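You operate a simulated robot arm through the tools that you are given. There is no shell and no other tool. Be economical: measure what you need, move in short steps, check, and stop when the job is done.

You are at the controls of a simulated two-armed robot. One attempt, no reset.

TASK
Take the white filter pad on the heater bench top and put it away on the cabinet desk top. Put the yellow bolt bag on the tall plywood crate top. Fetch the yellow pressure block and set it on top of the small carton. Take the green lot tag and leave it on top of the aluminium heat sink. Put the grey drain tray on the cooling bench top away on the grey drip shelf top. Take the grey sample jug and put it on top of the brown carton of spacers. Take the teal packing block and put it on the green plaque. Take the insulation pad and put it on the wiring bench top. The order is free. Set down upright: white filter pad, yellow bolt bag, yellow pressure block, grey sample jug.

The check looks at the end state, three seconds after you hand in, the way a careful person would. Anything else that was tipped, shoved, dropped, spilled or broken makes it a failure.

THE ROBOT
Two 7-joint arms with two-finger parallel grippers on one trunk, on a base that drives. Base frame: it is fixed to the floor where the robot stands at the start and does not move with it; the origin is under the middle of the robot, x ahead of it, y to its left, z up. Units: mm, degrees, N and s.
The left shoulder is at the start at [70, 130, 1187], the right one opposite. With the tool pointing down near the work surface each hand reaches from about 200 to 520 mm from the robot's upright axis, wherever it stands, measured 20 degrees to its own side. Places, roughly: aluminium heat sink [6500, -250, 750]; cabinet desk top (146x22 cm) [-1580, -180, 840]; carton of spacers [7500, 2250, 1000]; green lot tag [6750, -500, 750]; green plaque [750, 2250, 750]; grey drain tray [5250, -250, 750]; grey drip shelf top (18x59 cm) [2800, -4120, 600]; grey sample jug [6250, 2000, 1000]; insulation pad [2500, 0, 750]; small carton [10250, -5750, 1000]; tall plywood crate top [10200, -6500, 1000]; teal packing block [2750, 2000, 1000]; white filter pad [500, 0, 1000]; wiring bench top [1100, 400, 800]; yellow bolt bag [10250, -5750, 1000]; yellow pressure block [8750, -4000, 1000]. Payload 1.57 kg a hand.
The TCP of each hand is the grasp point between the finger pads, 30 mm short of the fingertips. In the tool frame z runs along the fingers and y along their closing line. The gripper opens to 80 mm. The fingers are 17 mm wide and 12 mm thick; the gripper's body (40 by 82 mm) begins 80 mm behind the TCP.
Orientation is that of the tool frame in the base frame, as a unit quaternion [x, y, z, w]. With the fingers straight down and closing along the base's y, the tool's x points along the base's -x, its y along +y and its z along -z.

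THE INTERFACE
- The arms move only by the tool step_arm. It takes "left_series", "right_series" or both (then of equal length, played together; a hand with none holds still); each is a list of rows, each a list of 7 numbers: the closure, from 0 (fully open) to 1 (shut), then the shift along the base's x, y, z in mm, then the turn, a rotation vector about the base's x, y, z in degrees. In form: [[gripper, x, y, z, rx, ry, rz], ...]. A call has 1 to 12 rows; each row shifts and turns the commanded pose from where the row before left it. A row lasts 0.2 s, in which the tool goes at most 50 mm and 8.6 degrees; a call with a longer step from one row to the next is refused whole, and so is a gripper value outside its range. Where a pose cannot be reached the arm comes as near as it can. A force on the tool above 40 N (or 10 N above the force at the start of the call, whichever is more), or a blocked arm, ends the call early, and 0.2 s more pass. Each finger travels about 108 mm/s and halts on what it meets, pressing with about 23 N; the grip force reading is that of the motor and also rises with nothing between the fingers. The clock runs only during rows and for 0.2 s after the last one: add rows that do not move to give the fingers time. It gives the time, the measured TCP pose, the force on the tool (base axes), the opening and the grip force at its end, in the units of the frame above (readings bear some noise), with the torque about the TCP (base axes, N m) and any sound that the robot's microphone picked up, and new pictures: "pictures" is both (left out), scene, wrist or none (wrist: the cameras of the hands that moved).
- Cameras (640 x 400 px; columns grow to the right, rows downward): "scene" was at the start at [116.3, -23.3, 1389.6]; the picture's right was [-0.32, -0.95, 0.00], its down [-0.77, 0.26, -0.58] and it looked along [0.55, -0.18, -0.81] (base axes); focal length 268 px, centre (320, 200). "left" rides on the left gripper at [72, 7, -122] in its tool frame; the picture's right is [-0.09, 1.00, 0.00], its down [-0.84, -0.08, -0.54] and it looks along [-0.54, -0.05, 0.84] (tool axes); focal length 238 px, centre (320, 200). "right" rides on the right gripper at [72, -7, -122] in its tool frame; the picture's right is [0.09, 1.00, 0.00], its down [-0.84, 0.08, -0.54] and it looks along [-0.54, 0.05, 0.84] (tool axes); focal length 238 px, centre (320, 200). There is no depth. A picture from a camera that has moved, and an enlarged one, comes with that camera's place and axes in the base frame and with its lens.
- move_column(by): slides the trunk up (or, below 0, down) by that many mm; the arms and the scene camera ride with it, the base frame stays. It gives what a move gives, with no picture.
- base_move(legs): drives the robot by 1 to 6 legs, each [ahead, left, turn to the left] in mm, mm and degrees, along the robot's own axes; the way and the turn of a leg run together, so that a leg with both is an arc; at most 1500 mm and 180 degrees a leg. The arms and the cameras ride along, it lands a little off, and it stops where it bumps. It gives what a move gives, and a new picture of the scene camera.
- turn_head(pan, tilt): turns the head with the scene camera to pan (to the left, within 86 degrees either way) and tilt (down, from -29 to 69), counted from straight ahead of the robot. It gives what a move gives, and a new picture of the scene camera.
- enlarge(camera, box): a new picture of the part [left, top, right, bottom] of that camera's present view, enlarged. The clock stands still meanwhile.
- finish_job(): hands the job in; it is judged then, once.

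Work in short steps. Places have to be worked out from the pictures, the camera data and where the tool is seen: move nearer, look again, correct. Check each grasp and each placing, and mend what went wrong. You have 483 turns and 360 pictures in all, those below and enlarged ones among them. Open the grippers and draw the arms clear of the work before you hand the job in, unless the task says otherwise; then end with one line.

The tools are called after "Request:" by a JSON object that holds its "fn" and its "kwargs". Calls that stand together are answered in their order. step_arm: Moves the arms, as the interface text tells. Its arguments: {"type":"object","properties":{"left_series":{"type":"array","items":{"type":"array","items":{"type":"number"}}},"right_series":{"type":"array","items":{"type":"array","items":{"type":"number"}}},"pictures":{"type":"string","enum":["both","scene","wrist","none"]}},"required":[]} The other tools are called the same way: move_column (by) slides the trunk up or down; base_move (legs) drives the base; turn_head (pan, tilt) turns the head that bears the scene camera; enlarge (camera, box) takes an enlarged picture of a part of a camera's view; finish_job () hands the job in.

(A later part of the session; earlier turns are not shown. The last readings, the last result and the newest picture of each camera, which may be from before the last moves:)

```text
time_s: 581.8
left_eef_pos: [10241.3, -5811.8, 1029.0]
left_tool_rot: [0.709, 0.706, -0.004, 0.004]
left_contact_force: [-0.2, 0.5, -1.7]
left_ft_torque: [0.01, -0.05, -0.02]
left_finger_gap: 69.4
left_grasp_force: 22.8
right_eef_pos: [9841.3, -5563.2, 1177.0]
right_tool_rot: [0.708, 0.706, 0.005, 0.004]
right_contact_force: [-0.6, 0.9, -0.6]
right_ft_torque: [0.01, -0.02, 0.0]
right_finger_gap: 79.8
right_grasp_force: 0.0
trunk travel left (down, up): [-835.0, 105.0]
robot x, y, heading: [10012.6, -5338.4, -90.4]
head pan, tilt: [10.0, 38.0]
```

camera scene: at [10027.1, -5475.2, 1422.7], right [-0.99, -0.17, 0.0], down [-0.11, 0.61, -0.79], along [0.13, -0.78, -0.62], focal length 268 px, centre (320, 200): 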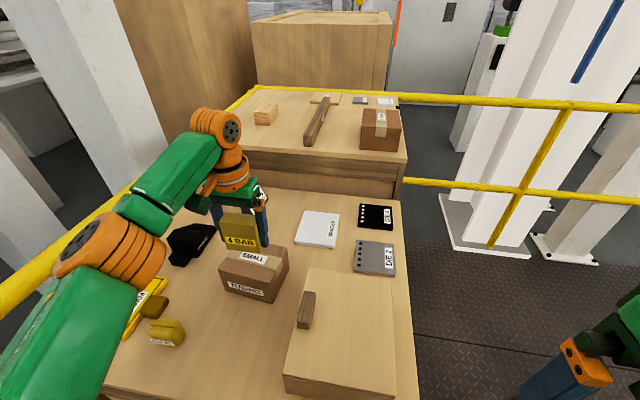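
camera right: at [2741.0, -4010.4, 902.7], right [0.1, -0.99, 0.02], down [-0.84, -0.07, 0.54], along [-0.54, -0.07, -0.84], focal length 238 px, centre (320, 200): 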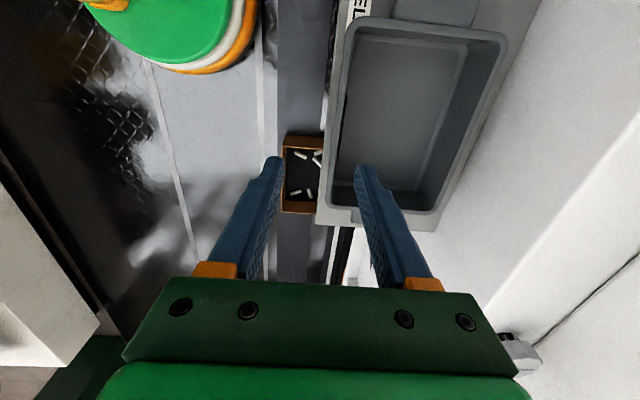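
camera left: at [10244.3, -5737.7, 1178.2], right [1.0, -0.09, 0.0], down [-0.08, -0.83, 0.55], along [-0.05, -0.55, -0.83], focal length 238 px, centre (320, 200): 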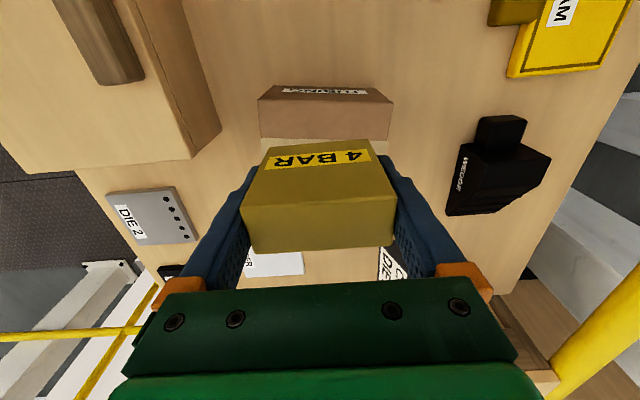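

Request:
{"fn": "step_arm", "kwargs": {"left_series": [[1, 0, 0, -2, 0, 0, 0], [1, 0, 0, -2, 0, 0, 0], [1, 0, 0, 0, 0, 0, 0]], "pictures": "none"}}

Request:
{"fn": "step_arm", "kwargs": {"left_series": [[1, 0, 0, -2, 0, 0, 0], [1, 0, 0, -1, 0, 0, 0], [1, 0, 0, 0, 0, 0, 0]], "pictures": "both"}}

```text
time_s: 582.6
left_eef_pos: [10243.8, -5811.8, 1026.5]
left_tool_rot: [0.708, 0.706, -0.005, 0.004]
left_contact_force: [0.1, -0.5, 0.8]
left_ft_torque: [0.0, 0.01, 0.0]
left_finger_gap: 69.6
left_grasp_force: 22.9
right_eef_pos: [9840.6, -5564.4, 1177.6]
right_tool_rot: [0.708, 0.707, 0.006, 0.004]
right_contact_force: [0.4, -0.2, 0.6]
right_ft_torque: [0.01, -0.04, 0.0]
right_finger_gap: 79.9
right_grasp_force: 0.1
trunk travel left (down, up): [-835.0, 105.0]
robot x, y, heading: [10017.2, -5341.3, -90.1]
head pan, tilt: [10.0, 38.0]
```

```text
time_s: 583.4
left_eef_pos: [10242.6, -5811.8, 1022.4]
left_tool_rot: [0.708, 0.706, -0.004, 0.003]
left_contact_force: [-0.2, -0.5, -0.7]
left_ft_torque: [-0.01, -0.02, -0.07]
left_finger_gap: 69.2
left_grasp_force: 23.0
right_eef_pos: [9839.8, -5563.8, 1178.3]
right_tool_rot: [0.707, 0.707, 0.006, 0.003]
right_contact_force: [-0.4, 0.2, -0.5]
right_ft_torque: [0.03, -0.04, -0.01]
right_finger_gap: 80.3
right_grasp_force: 0.1
trunk travel left (down, up): [-835.0, 105.0]
robot x, y, heading: [10018.6, -5343.2, -90.4]
head pan, tilt: [10.0, 38.0]
camera scene: at [10027.3, -5475.3, 1422.7], right [-0.99, -0.17, 0.0], down [-0.11, 0.61, -0.79], along [0.13, -0.78, -0.62], focal length 268 px, centre (320, 200)
camera left: at [10249.6, -5738.4, 1144.9], right [1.0, -0.1, 0.0], down [-0.08, -0.83, 0.55], along [-0.05, -0.55, -0.83], focal length 238 px, centre (320, 200)
```

scene: 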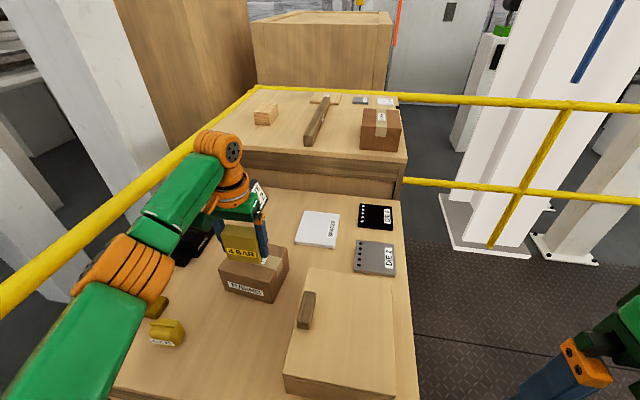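
left: 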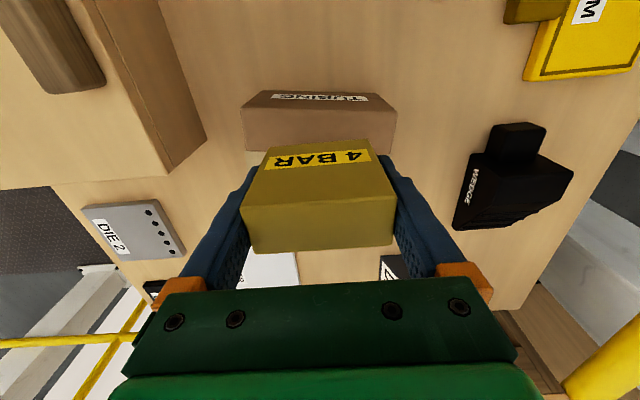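

The carton top is a bit lower than estimated, so I'll keep lowering in small steps.

Request:
{"fn": "step_arm", "kwargs": {"left_series": [[1, 1, 0, -3, 0, 0, 0], [1, 0, 0, -3, 0, 0, 0], [1, 0, 0, 0, 0, 0, 0]], "pictures": "none"}}

Request:
{"fn": "step_arm", "kwargs": {"left_series": [[1, 0, 0, -3, 0, 0, 0], [1, 0, 0, -2, 0, 0, 0], [1, 0, 0, 0, 0, 0, 0]], "pictures": "none"}}

```text
time_s: 584.2
left_eef_pos: [10243.7, -5811.1, 1018.3]
left_tool_rot: [0.709, 0.706, -0.005, 0.003]
left_contact_force: [-0.2, -0.2, -0.5]
left_ft_torque: [0.01, -0.01, -0.01]
left_finger_gap: 69.1
left_grasp_force: 22.8
right_eef_pos: [9840.9, -5564.3, 1177.5]
right_tool_rot: [0.707, 0.707, 0.006, 0.004]
right_contact_force: [-0.1, 0.0, -0.3]
right_ft_torque: [0.04, 0.01, 0.0]
right_finger_gap: 80.0
right_grasp_force: 0.2
trunk travel left (down, up): [-835.0, 105.0]
robot x, y, heading: [10013.8, -5338.0, -90.0]
head pan, tilt: [10.0, 38.0]
```

```text
time_s: 585.0
left_eef_pos: [10244.1, -5812.7, 1012.2]
left_tool_rot: [0.709, 0.706, -0.005, 0.003]
left_contact_force: [-0.4, -0.8, 0.0]
left_ft_torque: [0.0, -0.01, 0.0]
left_finger_gap: 69.3
left_grasp_force: 22.8
right_eef_pos: [9840.4, -5564.2, 1176.9]
right_tool_rot: [0.708, 0.706, 0.006, 0.004]
right_contact_force: [0.4, -0.4, -0.6]
right_ft_torque: [0.01, 0.03, 0.0]
right_finger_gap: 79.9
right_grasp_force: 0.0
trunk travel left (down, up): [-835.0, 105.0]
robot x, y, heading: [10017.0, -5337.9, -90.2]
head pan, tilt: [10.0, 38.0]
```

Request:
{"fn": "step_arm", "kwargs": {"left_series": [[1, 0, 0, -3, 0, 0, 0], [1, 0, 0, -2, 0, 0, 0], [1, 0, 0, 0, 0, 0, 0]], "pictures": "none"}}

Request:
{"fn": "step_arm", "kwargs": {"left_series": [[1, 0, 0, -2, 0, 0, 0], [1, 0, 0, -2, 0, 0, 0], [1, 0, 0, 0, 0, 0, 0]], "pictures": "none"}}

Request:
{"fn": "enlarge", "kwargs": {"camera": "scene", "box": [180, 180, 320, 320]}}

```text
time_s: 585.8
left_eef_pos: [10244.3, -5812.6, 1006.6]
left_tool_rot: [0.708, 0.706, -0.005, 0.004]
left_contact_force: [-0.1, -0.7, -0.8]
left_ft_torque: [-0.02, 0.01, 0.0]
left_finger_gap: 69.2
left_grasp_force: 23.0
right_eef_pos: [9841.8, -5563.0, 1175.8]
right_tool_rot: [0.708, 0.706, 0.006, 0.003]
right_contact_force: [0.4, 0.6, -1.4]
right_ft_torque: [0.01, 0.01, 0.02]
right_finger_gap: 80.0
right_grasp_force: 0.1
trunk travel left (down, up): [-835.0, 105.0]
robot x, y, heading: [10012.3, -5340.6, -90.3]
head pan, tilt: [10.0, 38.0]
```

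```text
time_s: 586.6
left_eef_pos: [10245.3, -5812.7, 1003.3]
left_tool_rot: [0.708, 0.706, -0.005, 0.004]
left_contact_force: [-0.2, 0.5, -1.0]
left_ft_torque: [0.0, -0.01, 0.0]
left_finger_gap: 69.3
left_grasp_force: 22.9
right_eef_pos: [9840.8, -5563.4, 1177.1]
right_tool_rot: [0.707, 0.707, 0.005, 0.003]
right_contact_force: [-1.3, 0.0, -0.3]
right_ft_torque: [0.0, 0.02, 0.0]
right_finger_gap: 80.0
right_grasp_force: 0.0
trunk travel left (down, up): [-835.0, 105.0]
robot x, y, heading: [10014.3, -5340.0, -90.6]
head pan, tilt: [10.0, 38.0]
```

```text
2.86 times, centred on (250, 250) of scene
camera zoom: at [10027.3, -5475.3, 1422.7], right [-0.99, -0.17, 0.0], down [-0.11, 0.61, -0.79], along [0.13, -0.78, -0.62], focal length 766 px, centre (520, 57)
```

zoom: 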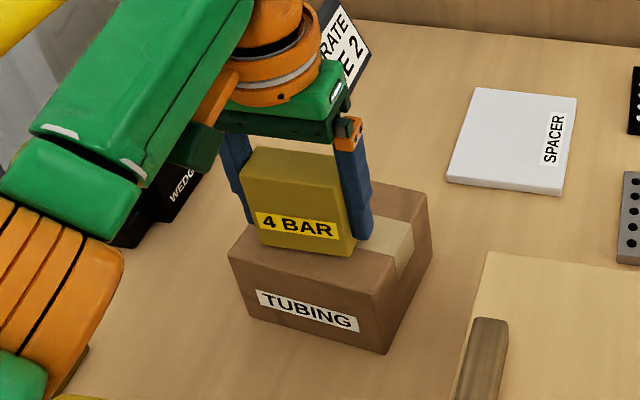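

The block is just above the carton top in this view. I'll continue down gently.

Request:
{"fn": "step_arm", "kwargs": {"left_series": [[1, 0, 0, -2, 0, 0, 0], [1, 0, 0, -2, 0, 0, 0], [1, 0, 0, 0, 0, 0, 0]], "pictures": "none"}}

Request:
{"fn": "step_arm", "kwargs": {"left_series": [[1, 0, 0, -2, 0, 0, 0], [1, 0, 0, -2, 0, 0, 0], [1, 0, 0, 0, 0, 0, 0]], "pictures": "wrist"}}

```text
time_s: 587.4
left_eef_pos: [10244.7, -5812.2, 998.8]
left_tool_rot: [0.708, 0.706, -0.004, 0.003]
left_contact_force: [-0.5, -0.1, -0.5]
left_ft_torque: [-0.01, -0.05, 0.01]
left_finger_gap: 69.3
left_grasp_force: 23.3
right_eef_pos: [9841.8, -5564.3, 1177.8]
right_tool_rot: [0.708, 0.707, 0.005, 0.004]
right_contact_force: [-0.3, 0.6, 0.7]
right_ft_torque: [0.0, 0.02, -0.05]
right_finger_gap: 80.0
right_grasp_force: 0.0
trunk travel left (down, up): [-835.0, 105.0]
robot x, y, heading: [10013.2, -5343.0, -90.2]
head pan, tilt: [10.0, 38.0]
```

```text
time_s: 588.2
left_eef_pos: [10243.4, -5811.4, 997.9]
left_tool_rot: [0.708, 0.706, -0.007, 0.007]
left_contact_force: [6.5, -9.6, 28.7]
left_ft_torque: [-0.11, -0.19, -0.09]
left_finger_gap: 69.4
left_grasp_force: 23.1
right_eef_pos: [9840.3, -5561.7, 1178.3]
right_tool_rot: [0.708, 0.706, 0.005, 0.006]
right_contact_force: [-0.1, 0.0, 0.5]
right_ft_torque: [0.01, 0.0, -0.01]
right_finger_gap: 79.6
right_grasp_force: 0.0
trunk travel left (down, up): [-835.0, 105.0]
robot x, y, heading: [10016.2, -5339.6, -90.1]
head pan, tilt: [10.0, 38.0]
camera left: at [10250.7, -5736.2, 1119.1], right [1.0, -0.09, 0.0], down [-0.08, -0.83, 0.56], along [-0.05, -0.55, -0.83], focal length 238 px, centre (320, 200)
```

left: 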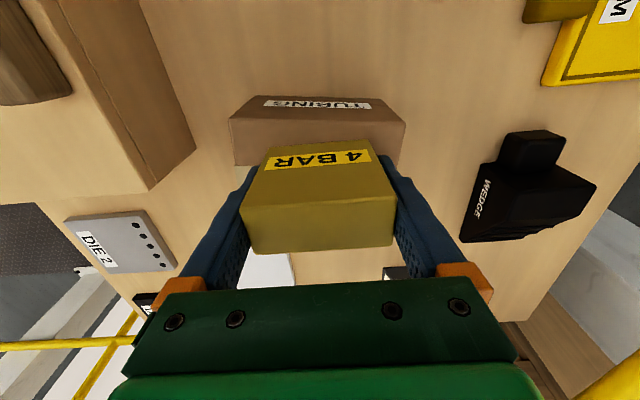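

It has contact (carton top ≈953). I'll relieve slightly, open and rise straight up.

Request:
{"fn": "step_arm", "kwargs": {"left_series": [[0.9, 0, 0, 1, 0, 0, 0], [0.1, 0, 0, 0, 0, 0, 0], [0, 0, 0, 0, 0, 0, 0], [0, 0, 0, 0, 0, 0, 0], [0, 0, 0, 15, 0, 0, 0], [0, 0, 0, 25, 0, 0, 0], [0, 0, 0, 35, 0, 0, 0], [0, 0, 10, 40, 0, 0, 0], [0, 0, 30, 20, 0, 0, 0]], "pictures": "both"}}

```text
time_s: 590.2
left_eef_pos: [10243.5, -5768.7, 1129.8]
left_tool_rot: [0.708, 0.707, -0.004, 0.004]
left_contact_force: [0.6, 0.0, -0.4]
left_ft_torque: [-0.05, 0.0, -0.01]
left_finger_gap: 80.2
left_grasp_force: 0.0
right_eef_pos: [9841.4, -5562.4, 1179.0]
right_tool_rot: [0.707, 0.707, 0.004, 0.003]
right_contact_force: [1.1, 0.2, -0.1]
right_ft_torque: [0.0, 0.06, 0.02]
right_finger_gap: 80.3
right_grasp_force: 0.1
trunk travel left (down, up): [-835.0, 105.0]
robot x, y, heading: [10016.1, -5337.5, -90.4]
head pan, tilt: [10.0, 38.0]
camera scene: at [10028.5, -5473.0, 1422.9], right [-0.99, -0.17, 0.0], down [-0.11, 0.61, -0.79], along [0.13, -0.78, -0.61], focal length 268 px, centre (320, 200)
camera left: at [10249.5, -5695.2, 1250.9], right [1.0, -0.09, 0.0], down [-0.08, -0.83, 0.55], along [-0.05, -0.55, -0.83], focal length 238 px, centre (320, 200)
```

scene: 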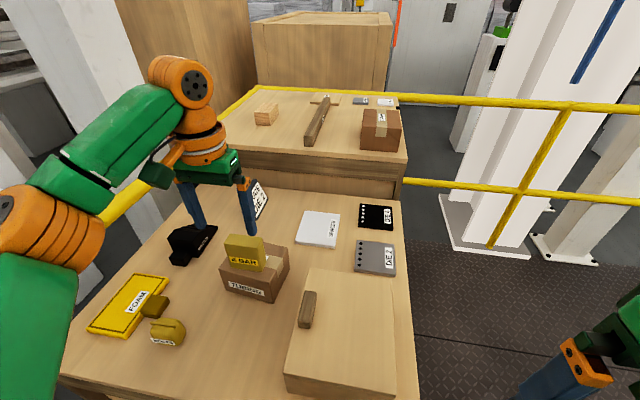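
left: 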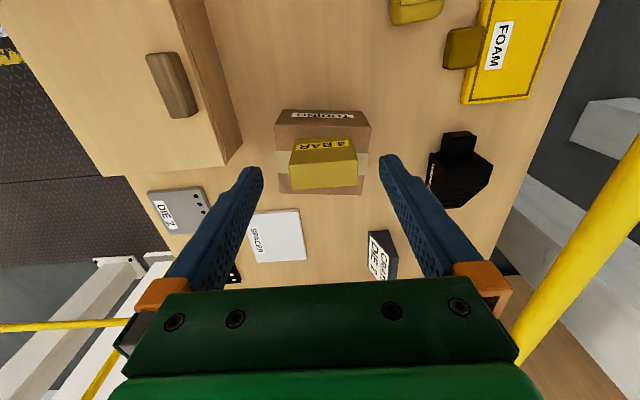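

The pressure block stands upright on the carton. Next is the bolt bag at ≈[10360, -5672]. I'll strafe left 110 mm and look with the left wrist camera.

Request:
{"fn": "base_move", "kwargs": {"legs": [[0, 115, 0]]}}

Request:
{"fn": "step_arm", "kwargs": {"left_series": [[0, 0, 40, 0, 0, 0, 0], [0, 0, 40, 0, 0, 0, 0], [0, 0, 20, 0, 0, 0, 0], [0, 0, 0, 0, 0, 0, 0]], "pictures": "both"}}

```text
time_s: 591.5
left_eef_pos: [10354.6, -5770.9, 1129.5]
left_tool_rot: [0.707, 0.707, -0.004, 0.006]
left_contact_force: [-0.9, -0.2, -0.1]
left_ft_torque: [0.0, -0.04, 0.0]
left_finger_gap: 79.8
left_grasp_force: 0.0
right_eef_pos: [9952.0, -5564.7, 1176.4]
right_tool_rot: [0.707, 0.707, 0.007, 0.005]
right_contact_force: [-0.6, 0.7, 0.5]
right_ft_torque: [-0.01, -0.03, 0.01]
right_finger_gap: 79.7
right_grasp_force: 0.0
trunk travel left (down, up): [-835.0, 105.0]
robot x, y, heading: [10131.5, -5340.2, -90.0]
head pan, tilt: [10.0, 38.0]
camera scene: at [10137.6, -5475.2, 1422.8], right [-0.98, -0.17, 0.0], down [-0.1, 0.61, -0.79], along [0.14, -0.78, -0.62], focal length 268 px, centre (320, 200)
```

scene: 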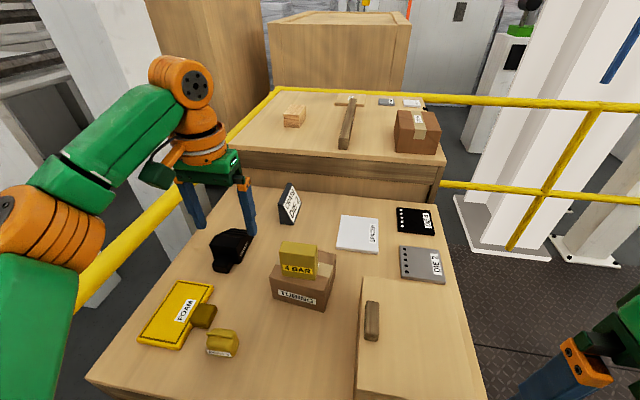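

```text
time_s: 592.5
left_eef_pos: [10358.3, -5670.8, 1128.1]
left_tool_rot: [0.707, 0.707, -0.005, 0.003]
left_contact_force: [-0.1, -0.1, -0.6]
left_ft_torque: [0.01, -0.03, -0.02]
left_finger_gap: 79.9
left_grasp_force: 0.0
right_eef_pos: [9957.0, -5564.7, 1178.1]
right_tool_rot: [0.707, 0.707, 0.006, 0.003]
right_contact_force: [0.0, -0.8, 0.0]
right_ft_torque: [-0.02, 0.05, -0.02]
right_finger_gap: 79.9
right_grasp_force: 0.1
trunk travel left (down, up): [-835.0, 105.0]
robot x, y, heading: [10127.3, -5340.1, -90.0]
head pan, tilt: [10.0, 38.0]
camera scene: at [10142.6, -5475.9, 1422.7], right [-0.98, -0.17, 0.0], down [-0.11, 0.61, -0.79], along [0.14, -0.78, -0.62], focal length 268 px, centre (320, 200)
camera left: at [10365.0, -5597.4, 1249.7], right [1.0, -0.09, 0.0], down [-0.08, -0.83, 0.55], along [-0.05, -0.55, -0.83], focal length 238 px, centre (320, 200)
```

scene: 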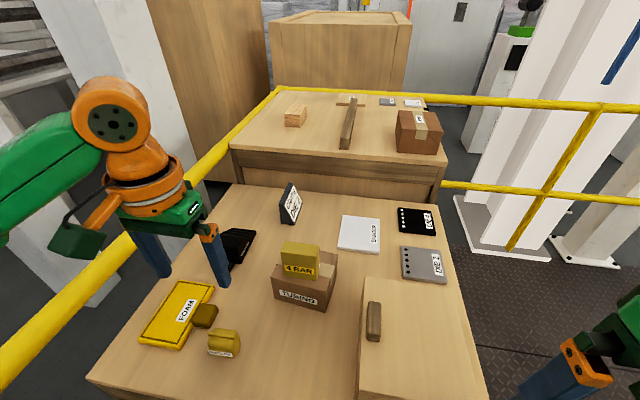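
left: 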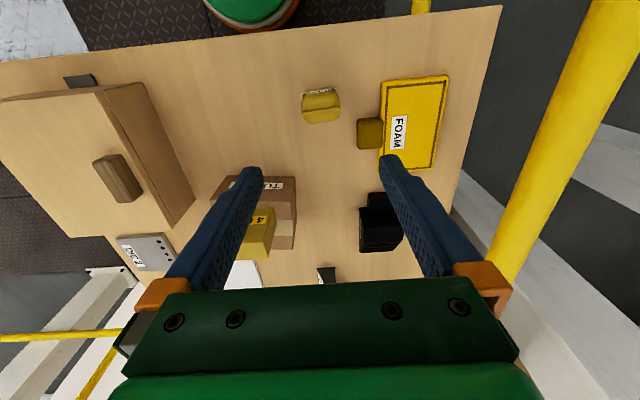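

The bag is right below the hand. I'll zoom to see its shape.

Request:
{"fn": "enlarge", "kwargs": {"camera": "left", "box": [270, 60, 400, 160]}}

Request:
{"fn": "enlarge", "kwargs": {"camera": "scene", "box": [130, 260, 280, 380]}}

```text
4.00 times, centred on (335, 110) of left
camera zoom: at [10365.0, -5597.4, 1249.7], right [1.0, -0.09, 0.0], down [-0.08, -0.83, 0.55], along [-0.05, -0.55, -0.83], focal length 953 px, centre (260, 560)
```

zoom: 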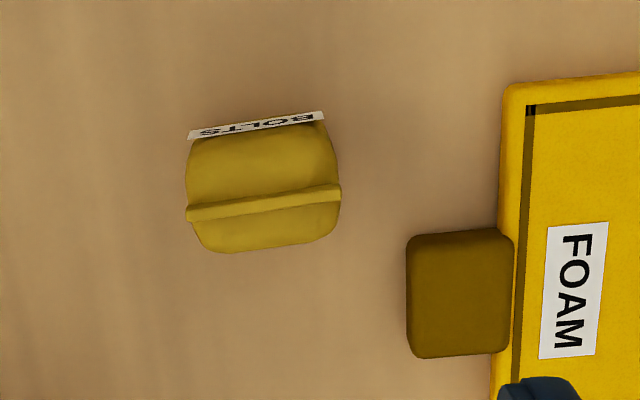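

```text
3.33 times, centred on (205, 320) of scene
camera zoom: at [10142.6, -5475.9, 1422.7], right [-0.98, -0.17, 0.0], down [-0.11, 0.61, -0.79], along [0.14, -0.78, -0.62], focal length 894 px, centre (703, -200)
```

zoom: 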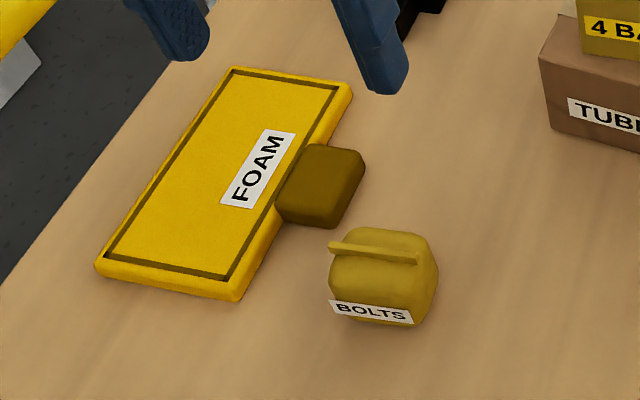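

The bag is about 53 mm wide in x with a ridge on top, centred at [10360, -5671]. I'll lower the trunk 100 mm for reach, then descend.

Request:
{"fn": "move_column", "kwargs": {"by": -100}}

Request:
{"fn": "step_arm", "kwargs": {"left_series": [[0, 2, 0, -30, 0, 0, 0], [0, 0, 0, -30, 0, 0, 0], [0, 0, 0, -30, 0, 0, 0], [0, 0, 0, 0, 0, 0, 0]], "pictures": "wrist"}}

```text
time_s: 593.8
left_eef_pos: [10359.0, -5671.4, 1028.3]
left_tool_rot: [0.707, 0.708, -0.005, 0.004]
left_contact_force: [0.5, -0.5, -0.7]
left_ft_torque: [0.02, -0.02, -0.01]
left_finger_gap: 79.8
left_grasp_force: 0.0
right_eef_pos: [9956.0, -5563.2, 1077.4]
right_tool_rot: [0.707, 0.708, 0.006, 0.004]
right_contact_force: [-0.1, 0.3, 0.2]
right_ft_torque: [0.0, 0.01, -0.01]
right_finger_gap: 79.8
right_grasp_force: 0.0
trunk travel left (down, up): [-735.0, 205.0]
robot x, y, heading: [10132.9, -5337.0, -89.9]
head pan, tilt: [10.0, 38.0]
```

```text
time_s: 594.8
left_eef_pos: [10360.3, -5674.8, 936.6]
left_tool_rot: [0.707, 0.708, -0.004, 0.003]
left_contact_force: [0.1, 0.8, 1.4]
left_ft_torque: [0.0, 0.02, 0.02]
left_finger_gap: 79.9
left_grasp_force: 0.1
right_eef_pos: [9956.7, -5564.6, 1077.0]
right_tool_rot: [0.707, 0.707, 0.006, 0.003]
right_contact_force: [0.3, 0.1, 0.2]
right_ft_torque: [0.0, 0.04, 0.0]
right_finger_gap: 80.2
right_grasp_force: 0.1
trunk travel left (down, up): [-735.0, 205.0]
robot x, y, heading: [10133.1, -5340.4, -90.0]
head pan, tilt: [10.0, 38.0]
camera left: at [10366.3, -5599.8, 1058.3], right [1.0, -0.09, 0.0], down [-0.08, -0.83, 0.55], along [-0.05, -0.55, -0.83], focal length 238 px, centre (320, 200)
```

left: 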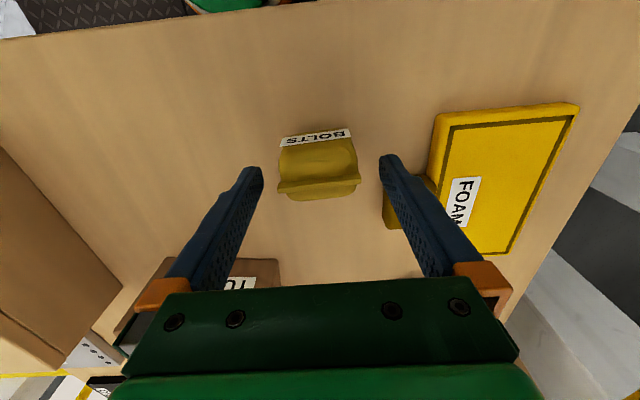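

It's well aligned. I'll narrow the fingers slightly and descend to around the bag's middle.

Request:
{"fn": "step_arm", "kwargs": {"left_series": [[0.15, -1, 0, -15, 0, 0, 0], [0.15, 0, 0, -12, 0, 0, 0], [0.15, 0, 0, -6, 0, 0, 0], [0.15, 0, 0, 0, 0, 0, 0]], "pictures": "both"}}

```text
time_s: 595.6
left_eef_pos: [10359.5, -5671.3, 910.1]
left_tool_rot: [0.707, 0.707, -0.011, 0.011]
left_contact_force: [1.2, 2.9, 20.7]
left_ft_torque: [0.24, 0.26, -0.07]
left_finger_gap: 67.6
left_grasp_force: 0.1
right_eef_pos: [9954.9, -5559.4, 1078.9]
right_tool_rot: [0.707, 0.707, 0.005, 0.006]
right_contact_force: [0.1, -0.5, 0.5]
right_ft_torque: [0.01, -0.01, 0.04]
right_finger_gap: 80.0
right_grasp_force: 0.0
trunk travel left (down, up): [-735.0, 205.0]
robot x, y, heading: [10133.1, -5338.6, -90.1]
head pan, tilt: [10.0, 38.0]
stopped in row 4 (left hand): the force on the tool passed its limit at 50 N (the readings are from after the stop); the commanded pose is now the measured one
camera scene: at [10140.8, -5469.9, 1323.6], right [-0.98, -0.17, 0.0], down [-0.11, 0.6, -0.79], along [0.14, -0.78, -0.61], focal length 268 px, centre (320, 200)
camera left: at [10365.9, -5594.5, 1030.5], right [1.0, -0.09, 0.0], down [-0.08, -0.82, 0.57], along [-0.05, -0.57, -0.82], focal length 238 px, centre (320, 200)
```

scene: 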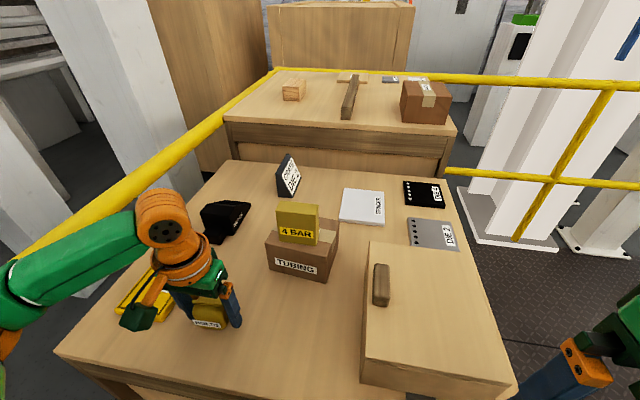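
left: 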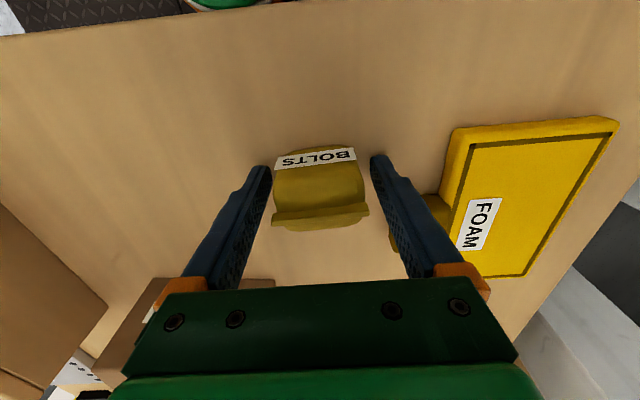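

The tips touched the crate top (z≈880). I'll raise 5 mm and grip the bag.

Request:
{"fn": "step_arm", "kwargs": {"left_series": [[0.15, 0, -1, 5, 0, 0, 0], [0.4, 0, 0, 0, 0, 0, 0], [0.7, 0, 0, 0, 0, 0, 0], [1, 0, 0, 0, 0, 0, 0], [1, 0, 0, 0, 0, 0, 0]], "pictures": "none"}}

Request:
{"fn": "step_arm", "kwargs": {"left_series": [[1, 0, 0, 10, 0, 0, 0], [1, 0, 0, 30, 0, 0, 0], [1, 0, 10, 40, 0, 0, 0], [1, 0, 20, 40, 0, 0, 0], [1, 0, 0, 0, 0, 0, 0]], "pictures": "both"}}

```text
time_s: 596.8
left_eef_pos: [10359.7, -5673.5, 911.9]
left_tool_rot: [0.706, 0.708, -0.009, 0.008]
left_contact_force: [1.1, 0.5, -0.8]
left_ft_torque: [-0.05, -0.03, 0.01]
left_finger_gap: 49.8
left_grasp_force: 23.3
right_eef_pos: [9956.5, -5563.7, 1076.7]
right_tool_rot: [0.707, 0.707, 0.006, 0.004]
right_contact_force: [0.7, 0.2, -0.6]
right_ft_torque: [-0.02, 0.0, 0.0]
right_finger_gap: 80.1
right_grasp_force: 0.0
trunk travel left (down, up): [-735.0, 205.0]
robot x, y, heading: [10128.6, -5338.8, -90.1]
head pan, tilt: [10.0, 38.0]
```

```text
time_s: 598.0
left_eef_pos: [10360.6, -5642.7, 1035.5]
left_tool_rot: [0.706, 0.708, -0.008, 0.007]
left_contact_force: [0.0, 0.7, -1.5]
left_ft_torque: [-0.02, -0.02, 0.02]
left_finger_gap: 49.6
left_grasp_force: 23.1
right_eef_pos: [9956.2, -5565.3, 1077.4]
right_tool_rot: [0.706, 0.708, 0.006, 0.003]
right_contact_force: [0.6, -0.4, -0.3]
right_ft_torque: [-0.02, 0.01, 0.0]
right_finger_gap: 79.9
right_grasp_force: 0.1
trunk travel left (down, up): [-735.0, 205.0]
robot x, y, heading: [10130.3, -5340.2, -90.2]
head pan, tilt: [10.0, 38.0]
camera scene: at [10142.7, -5476.1, 1322.6], right [-0.98, -0.17, 0.0], down [-0.11, 0.61, -0.79], along [0.14, -0.78, -0.62], focal length 268 px, centre (320, 200)
camera left: at [10367.2, -5568.2, 1156.7], right [1.0, -0.09, 0.0], down [-0.08, -0.82, 0.56], along [-0.05, -0.56, -0.83], focal length 238 px, centre (320, 200)
```

scene: 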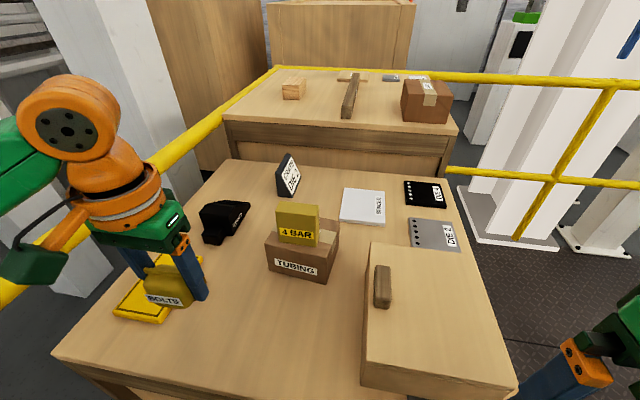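
left: 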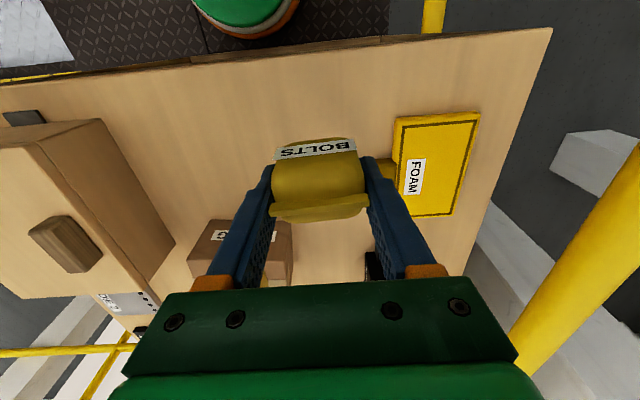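

The bag is held, with its base 32 mm below the TCP. I'll raise the trunk, back off, go west and turn east, to approach the tall crate from its west side.

Request:
{"fn": "move_column", "kwargs": {"by": 150}}

Request:
{"fn": "base_move", "kwargs": {"legs": [[-350, 0, 0], [0, -700, 0], [0, 0, 90]]}}

Request:
{"fn": "turn_head", "kwargs": {"pan": -50, "tilt": 20}}

```text
time_s: 599.8
left_eef_pos: [10359.9, -5641.9, 1186.2]
left_tool_rot: [0.706, 0.708, -0.01, 0.008]
left_contact_force: [0.0, 0.4, -0.2]
left_ft_torque: [0.03, 0.01, -0.02]
left_finger_gap: 49.6
left_grasp_force: 23.0
right_eef_pos: [9957.5, -5565.3, 1227.6]
right_tool_rot: [0.707, 0.708, 0.006, 0.003]
right_contact_force: [-0.4, -0.3, -0.5]
right_ft_torque: [0.0, 0.01, 0.01]
right_finger_gap: 79.9
right_grasp_force: 0.0
trunk travel left (down, up): [-885.0, 55.0]
robot x, y, heading: [10135.4, -5340.3, -90.1]
head pan, tilt: [10.0, 38.0]
```

```text
time_s: 609.3
left_eef_pos: [9738.6, -4755.5, 1186.5]
left_tool_rot: [0.016, 1.0, -0.001, 0.012]
left_contact_force: [0.1, 0.0, -0.1]
left_ft_torque: [0.0, -0.03, 0.01]
left_finger_gap: 49.3
left_grasp_force: 23.4
right_eef_pos: [9646.3, -5156.2, 1227.1]
right_tool_rot: [0.016, 1.0, 0.007, -0.001]
right_contact_force: [-0.2, 0.1, 1.1]
right_ft_torque: [-0.01, 0.05, 0.02]
right_finger_gap: 79.9
right_grasp_force: 0.1
trunk travel left (down, up): [-885.0, 55.0]
robot x, y, heading: [9426.6, -4979.8, -2.0]
head pan, tilt: [10.0, 38.0]
camera scene: at [9560.8, -4965.5, 1472.7], right [0.14, -0.99, 0.0], down [-0.61, -0.09, -0.79], along [0.78, 0.11, -0.62], focal length 268 px, centre (320, 200)
```

scene: 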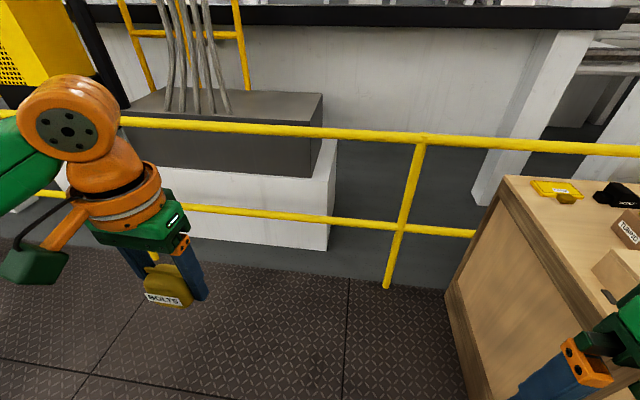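

```text
time_s: 610.6
left_eef_pos: [9738.3, -4755.4, 1185.9]
left_tool_rot: [0.016, 1.0, -0.001, 0.012]
left_contact_force: [-0.2, 1.1, -0.8]
left_ft_torque: [-0.01, 0.03, -0.04]
left_finger_gap: 49.2
left_grasp_force: 22.7
right_eef_pos: [9647.7, -5156.5, 1227.0]
right_tool_rot: [0.016, 1.0, 0.007, -0.001]
right_contact_force: [-0.8, 0.2, -1.0]
right_ft_torque: [0.03, -0.02, -0.05]
right_finger_gap: 80.0
right_grasp_force: 0.0
trunk travel left (down, up): [-885.0, 55.0]
robot x, y, heading: [9429.0, -4976.2, -1.8]
head pan, tilt: [-50.0, 20.0]
camera scene: at [9532.9, -5050.6, 1501.1], right [-0.79, -0.62, 0.0], down [-0.21, 0.27, -0.94], along [0.58, -0.74, -0.34], focal length 268 px, centre (320, 200)
```

scene: 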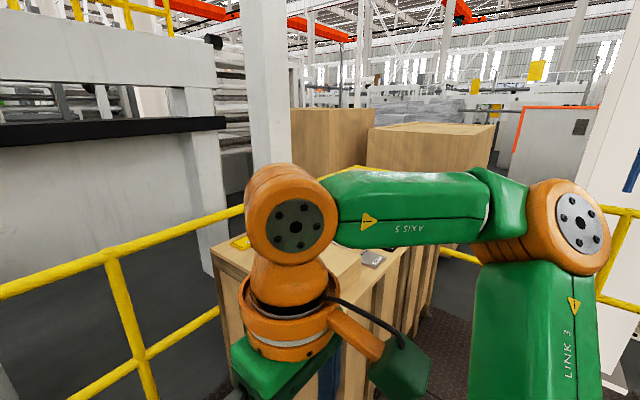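

I'll strafe south along the crates' west side and look at the tall crate's top.

Request:
{"fn": "base_move", "kwargs": {"legs": [[0, -700, 1.8], [0, -620, 0]]}}

Request:
{"fn": "turn_head", "kwargs": {"pan": 5, "tilt": 30}}

```text
time_s: 617.5
left_eef_pos: [9728.6, -6060.9, 1184.8]
left_tool_rot: [-0.004, 1.0, -0.001, 0.013]
left_contact_force: [-0.9, -0.9, -0.7]
left_ft_torque: [-0.02, -0.01, 0.0]
left_finger_gap: 49.5
left_grasp_force: 22.5
right_eef_pos: [9652.1, -6465.0, 1227.7]
right_tool_rot: [-0.004, 1.0, 0.006, -0.002]
right_contact_force: [0.1, 0.3, 0.3]
right_ft_torque: [-0.03, 0.0, 0.01]
right_finger_gap: 80.0
right_grasp_force: 0.0
trunk travel left (down, up): [-885.0, 55.0]
robot x, y, heading: [9424.5, -6296.9, 0.3]
head pan, tilt: [-50.0, 20.0]
camera scene: at [9534.4, -6363.9, 1501.3], right [-0.76, -0.65, 0.0], down [-0.22, 0.26, -0.94], along [0.61, -0.72, -0.34], focal length 268 px, centre (320, 200)
```

scene: 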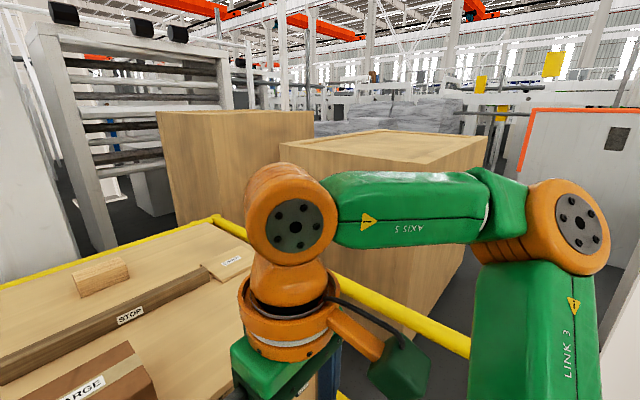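

```text
time_s: 618.8
left_eef_pos: [9727.8, -6063.2, 1187.2]
left_tool_rot: [-0.005, 1.0, -0.001, 0.013]
left_contact_force: [0.2, -0.4, -0.4]
left_ft_torque: [0.0, 0.0, 0.0]
left_finger_gap: 49.4
left_grasp_force: 23.0
right_eef_pos: [9652.5, -6467.4, 1226.7]
right_tool_rot: [-0.004, 1.0, 0.007, -0.002]
right_contact_force: [-0.5, -0.4, 0.0]
right_ft_torque: [0.02, 0.02, -0.03]
right_finger_gap: 79.9
right_grasp_force: 0.1
trunk travel left (down, up): [-885.0, 55.0]
robot x, y, heading: [9425.4, -6295.5, 0.4]
head pan, tilt: [5.0, 30.0]
camera scene: at [9564.1, -6286.4, 1485.1], right [0.09, -1.0, 0.0], down [-0.5, -0.05, -0.87], along [0.86, 0.08, -0.5], focal length 268 px, centre (320, 200)
```

scene: 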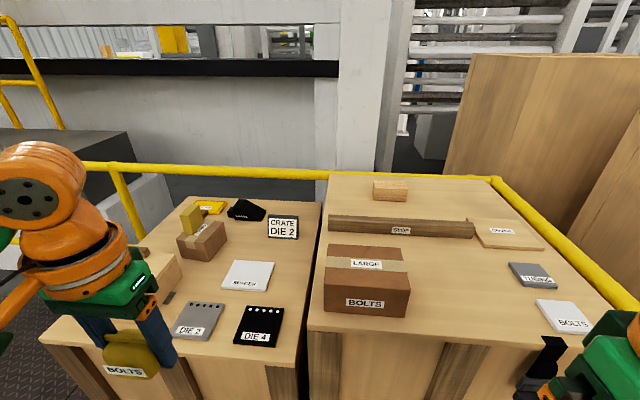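

The tall crate top has a free area south of the LARGE carton, around [10000, -6560]. I'll strafe south 340 mm, then approach 200 mm.

Request:
{"fn": "base_move", "kwargs": {"legs": [[0, -340, 0], [190, 0, 0]]}}

Request:
{"fn": "turn_head", "kwargs": {"pan": 15, "tilt": 45}}

Request:
{"fn": "step_arm", "kwargs": {"left_series": [[1, 0, 0, 0, 0, 0, 0]], "pictures": "wrist"}}

```text
time_s: 622.1
left_eef_pos: [9912.5, -6405.5, 1187.3]
left_tool_rot: [-0.003, 1.0, -0.001, 0.014]
left_contact_force: [-0.7, 0.0, -0.9]
left_ft_torque: [-0.03, -0.05, 0.02]
left_finger_gap: 49.5
left_grasp_force: 23.3
right_eef_pos: [9834.0, -6808.8, 1228.5]
right_tool_rot: [-0.002, 1.0, 0.006, 0.0]
right_contact_force: [-0.7, 0.9, -0.7]
right_ft_torque: [-0.03, -0.05, 0.0]
right_finger_gap: 80.0
right_grasp_force: 0.0
trunk travel left (down, up): [-885.0, 55.0]
robot x, y, heading: [9614.8, -6637.6, 0.1]
head pan, tilt: [5.0, 30.0]
camera scene: at [9747.3, -6628.3, 1485.6], right [0.09, -1.0, 0.0], down [-0.49, -0.05, -0.87], along [0.86, 0.08, -0.5], focal length 268 px, centre (320, 200)
```

scene: 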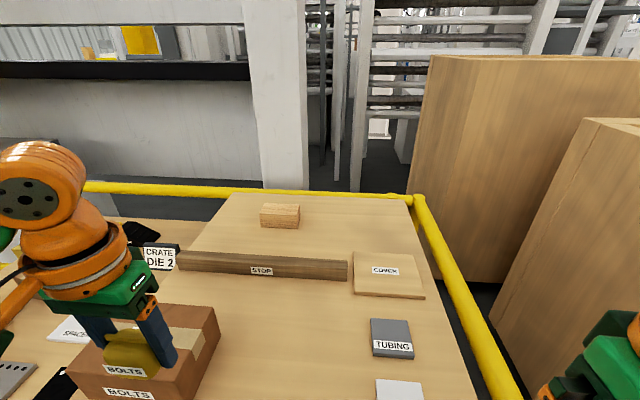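

```text
time_s: 622.9
left_eef_pos: [9917.6, -6404.2, 1186.5]
left_tool_rot: [-0.002, 1.0, 0.0, 0.012]
left_contact_force: [-0.4, -0.1, 0.1]
left_ft_torque: [0.03, 0.02, 0.01]
left_finger_gap: 49.3
left_grasp_force: 22.9
right_eef_pos: [9841.2, -6808.8, 1227.9]
right_tool_rot: [-0.001, 1.0, 0.007, -0.001]
right_contact_force: [-0.4, 0.3, -0.4]
right_ft_torque: [0.03, 0.04, 0.02]
right_finger_gap: 79.9
right_grasp_force: 0.1
trunk travel left (down, up): [-885.0, 55.0]
robot x, y, heading: [9620.4, -6637.3, -0.2]
head pan, tilt: [15.0, 45.0]
camera scene: at [9740.6, -6615.2, 1462.6], right [0.26, -0.97, 0.0], down [-0.68, -0.18, -0.71], along [0.68, 0.18, -0.71], focal length 268 px, centre (320, 200)
```

scene: 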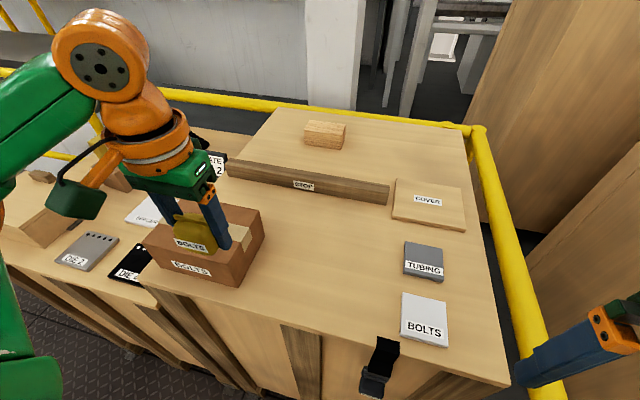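

```text
time_s: 623.3
left_eef_pos: [9916.7, -6404.0, 1187.1]
left_tool_rot: [-0.002, 1.0, -0.001, 0.012]
left_contact_force: [-0.2, 0.1, 0.0]
left_ft_torque: [-0.03, 0.0, 0.02]
left_finger_gap: 49.2
left_grasp_force: 23.0
right_eef_pos: [9839.1, -6808.4, 1227.0]
right_tool_rot: [-0.001, 1.0, 0.007, -0.003]
right_contact_force: [-0.4, 0.3, 0.7]
right_ft_torque: [-0.02, -0.02, -0.01]
right_finger_gap: 79.9
right_grasp_force: 0.1
trunk travel left (down, up): [-885.0, 55.0]
robot x, y, heading: [9617.7, -6634.0, 0.2]
head pan, tilt: [15.0, 45.0]
camera left: at [9841.8, -6398.4, 1306.8], right [0.09, 1.0, 0.0], down [0.82, -0.07, 0.56], along [0.56, -0.05, -0.83], focal length 238 px, centre (320, 200)
```

left: 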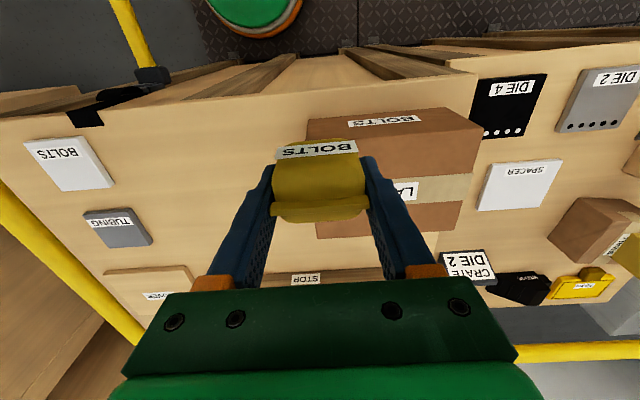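

The crate top is at z≈1022 with its west edge at x≈9886, and the spot near [10000, -6555] is free. I'll drive 50 mm closer and move the bag over it.

Request:
{"fn": "base_move", "kwargs": {"legs": [[45, 0, 0]]}}

Request:
{"fn": "step_arm", "kwargs": {"left_series": [[1, 9, -38, 0, 0, 0, 0], [1, 9, -38, 0, 0, 0, 0], [1, 9, -38, -20, 0, 0, 0], [1, 8, -37, -30, 0, 0, 0], [1, 0, 0, -30, 0, 0, 0], [1, 0, 0, 0, 0, 0, 0]], "pictures": "both"}}

```text
time_s: 624.2
left_eef_pos: [9953.5, -6404.6, 1188.9]
left_tool_rot: [-0.002, 1.0, -0.002, 0.017]
left_contact_force: [-0.3, 0.1, 0.0]
left_ft_torque: [0.01, -0.05, 0.0]
left_finger_gap: 49.3
left_grasp_force: 23.3
right_eef_pos: [9876.0, -6808.8, 1230.1]
right_tool_rot: [-0.001, 1.0, 0.007, 0.002]
right_contact_force: [-0.7, -0.4, 0.4]
right_ft_torque: [0.01, -0.07, -0.01]
right_finger_gap: 80.1
right_grasp_force: 0.1
trunk travel left (down, up): [-885.0, 55.0]
robot x, y, heading: [9657.6, -6636.7, 0.1]
head pan, tilt: [15.0, 45.0]
camera scene: at [9775.1, -6615.0, 1463.5], right [0.26, -0.96, 0.0], down [-0.68, -0.19, -0.71], along [0.69, 0.19, -0.7], focal length 268 px, centre (320, 200)
```

scene: 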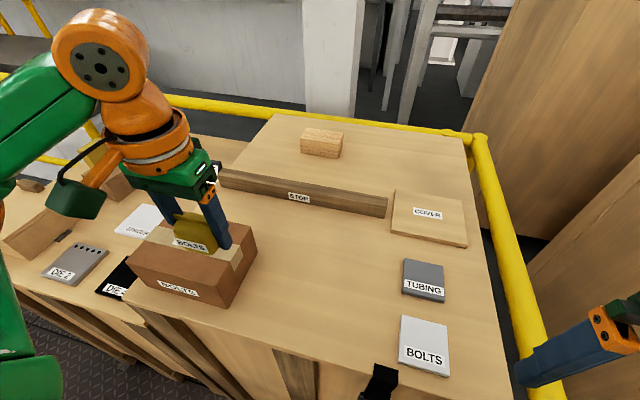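

```text
time_s: 625.6
left_eef_pos: [9995.9, -6558.1, 1106.0]
left_tool_rot: [-0.002, 1.0, -0.001, 0.013]
left_contact_force: [0.8, 0.1, -1.6]
left_ft_torque: [-0.01, -0.03, -0.01]
left_finger_gap: 49.3
left_grasp_force: 22.9
right_eef_pos: [9883.8, -6808.7, 1228.6]
right_tool_rot: [-0.002, 1.0, 0.006, -0.001]
right_contact_force: [0.5, 0.4, -0.5]
right_ft_torque: [-0.01, -0.01, -0.02]
right_finger_gap: 80.1
right_grasp_force: 0.1
trunk travel left (down, up): [-885.0, 55.0]
robot x, y, heading: [9658.9, -6633.6, 0.4]
head pan, tilt: [15.0, 45.0]
camera scene: at [9784.6, -6614.2, 1462.6], right [0.26, -0.96, 0.0], down [-0.68, -0.19, -0.71], along [0.68, 0.18, -0.71], focal length 268 px, centre (320, 200)
camera left: at [9920.5, -6550.5, 1227.1], right [0.09, 1.0, 0.0], down [0.82, -0.07, 0.56], along [0.56, -0.05, -0.83], focal length 238 px, centre (320, 200)
```

scene: 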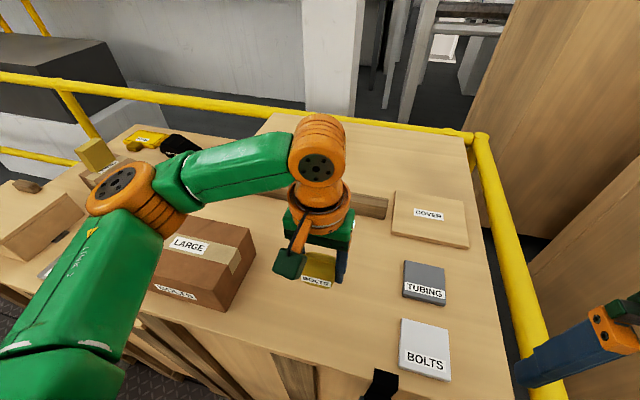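
left: 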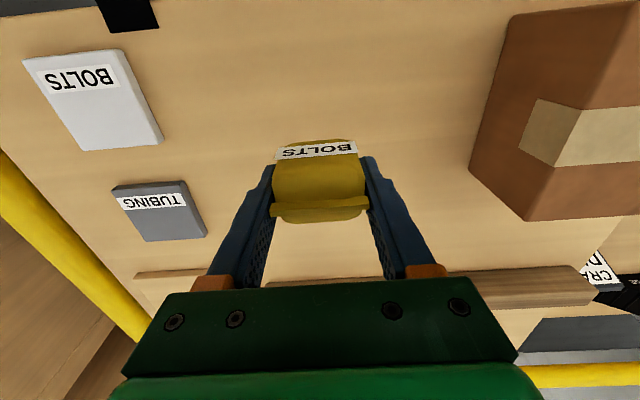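

The spot is clear. I'll lower toward contact.

Request:
{"fn": "step_arm", "kwargs": {"left_series": [[1, 0, 0, -20, 0, 0, 0], [1, 0, 0, -15, 0, 0, 0], [1, 0, 0, -5, 0, 0, 0], [1, 0, 0, -3, 0, 0, 0], [1, 0, 0, 0, 0, 0, 0]], "pictures": "none"}}

Request:
{"fn": "step_arm", "kwargs": {"left_series": [[1, 0, 0, -3, 0, 0, 0], [1, 0, 0, -2, 0, 0, 0], [1, 0, 0, -2, 0, 0, 0], [1, 0, 0, 0, 0, 0, 0]], "pictures": "none"}}

```text
time_s: 626.8
left_eef_pos: [9996.6, -6557.4, 1063.6]
left_tool_rot: [-0.001, 1.0, -0.001, 0.012]
left_contact_force: [-0.6, -0.3, -0.6]
left_ft_torque: [-0.01, -0.02, 0.01]
left_finger_gap: 49.4
left_grasp_force: 22.9
right_eef_pos: [9884.4, -6809.5, 1227.3]
right_tool_rot: [-0.002, 1.0, 0.007, -0.001]
right_contact_force: [-0.2, 0.4, 0.0]
right_ft_torque: [-0.01, -0.01, 0.01]
right_finger_gap: 80.1
right_grasp_force: 0.1
trunk travel left (down, up): [-885.0, 55.0]
robot x, y, heading: [9659.2, -6638.9, 0.3]
head pan, tilt: [15.0, 45.0]
```

```text
time_s: 627.8
left_eef_pos: [9997.0, -6556.2, 1055.4]
left_tool_rot: [-0.002, 1.0, 0.001, 0.013]
left_contact_force: [-0.8, 0.3, -1.6]
left_ft_torque: [0.0, 0.03, -0.02]
left_finger_gap: 49.6
left_grasp_force: 23.6
right_eef_pos: [9884.8, -6808.8, 1226.9]
right_tool_rot: [-0.002, 1.0, 0.006, -0.001]
right_contact_force: [0.1, 0.4, 0.0]
right_ft_torque: [0.0, 0.0, 0.01]
right_finger_gap: 80.2
right_grasp_force: 0.1
trunk travel left (down, up): [-885.0, 55.0]
robot x, y, heading: [9658.7, -6637.3, 0.3]
head pan, tilt: [15.0, 45.0]
```

Request:
{"fn": "step_arm", "kwargs": {"left_series": [[1, 0, 0, -3, 0, 0, 0], [1, 0, 0, -2, 0, 0, 0], [1, 0, 0, -2, 0, 0, 0], [1, 0, 0, 0, 0, 0, 0]], "pictures": "none"}}

Request:
{"fn": "step_arm", "kwargs": {"left_series": [[1, 0, 0, -3, 0, 0, 0], [1, 0, 0, -2, 0, 0, 0], [1, 0, 0, 0, 0, 0, 0]], "pictures": "wrist"}}

```text
time_s: 629.0
left_eef_pos: [9996.8, -6555.6, 1050.0]
left_tool_rot: [-0.003, 1.0, -0.001, 0.017]
left_contact_force: [2.2, 1.5, 17.1]
left_ft_torque: [0.28, 0.26, -0.11]
left_finger_gap: 49.4
left_grasp_force: 22.7
right_eef_pos: [9883.5, -6809.3, 1228.3]
right_tool_rot: [-0.001, 1.0, 0.007, 0.0]
right_contact_force: [0.2, -0.5, -0.3]
right_ft_torque: [0.0, -0.04, -0.06]
right_finger_gap: 80.2
right_grasp_force: 0.0
trunk travel left (down, up): [-885.0, 55.0]
robot x, y, heading: [9660.9, -6637.0, 0.2]
head pan, tilt: [15.0, 45.0]
stopped in row 4 (left hand): the force on the tool passed its limit at 42 N (the readings are from after the stop); the commanded pose is now the measured one
```

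```text
time_s: 629.4
left_eef_pos: [9995.8, -6555.4, 1049.3]
left_tool_rot: [-0.002, 1.0, -0.001, 0.022]
left_contact_force: [-1.6, 1.2, 16.8]
left_ft_torque: [0.32, 0.36, -0.03]
left_finger_gap: 49.5
left_grasp_force: 22.8
right_eef_pos: [9881.4, -6809.7, 1228.9]
right_tool_rot: [-0.003, 1.0, 0.006, 0.0]
right_contact_force: [0.9, -0.3, 0.0]
right_ft_torque: [0.0, -0.02, 0.01]
right_finger_gap: 79.9
right_grasp_force: 0.0
trunk travel left (down, up): [-885.0, 55.0]
robot x, y, heading: [9657.1, -6636.8, 0.6]
head pan, tilt: [15.0, 45.0]
stopped in row 1 (left hand): the force on the tool passed its limit at 48 N (the readings are from after the stop); the commanded pose is now the measured one
camera left: at [9918.9, -6548.9, 1169.7], right [0.09, 1.0, 0.0], down [0.81, -0.07, 0.58], along [0.58, -0.05, -0.82], focal length 238 px, centre (320, 200)
```

left: 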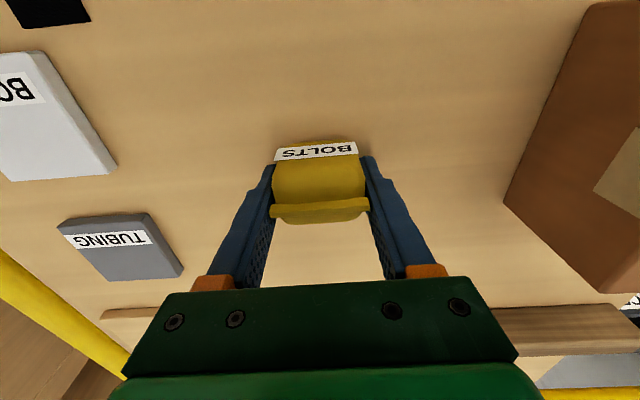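

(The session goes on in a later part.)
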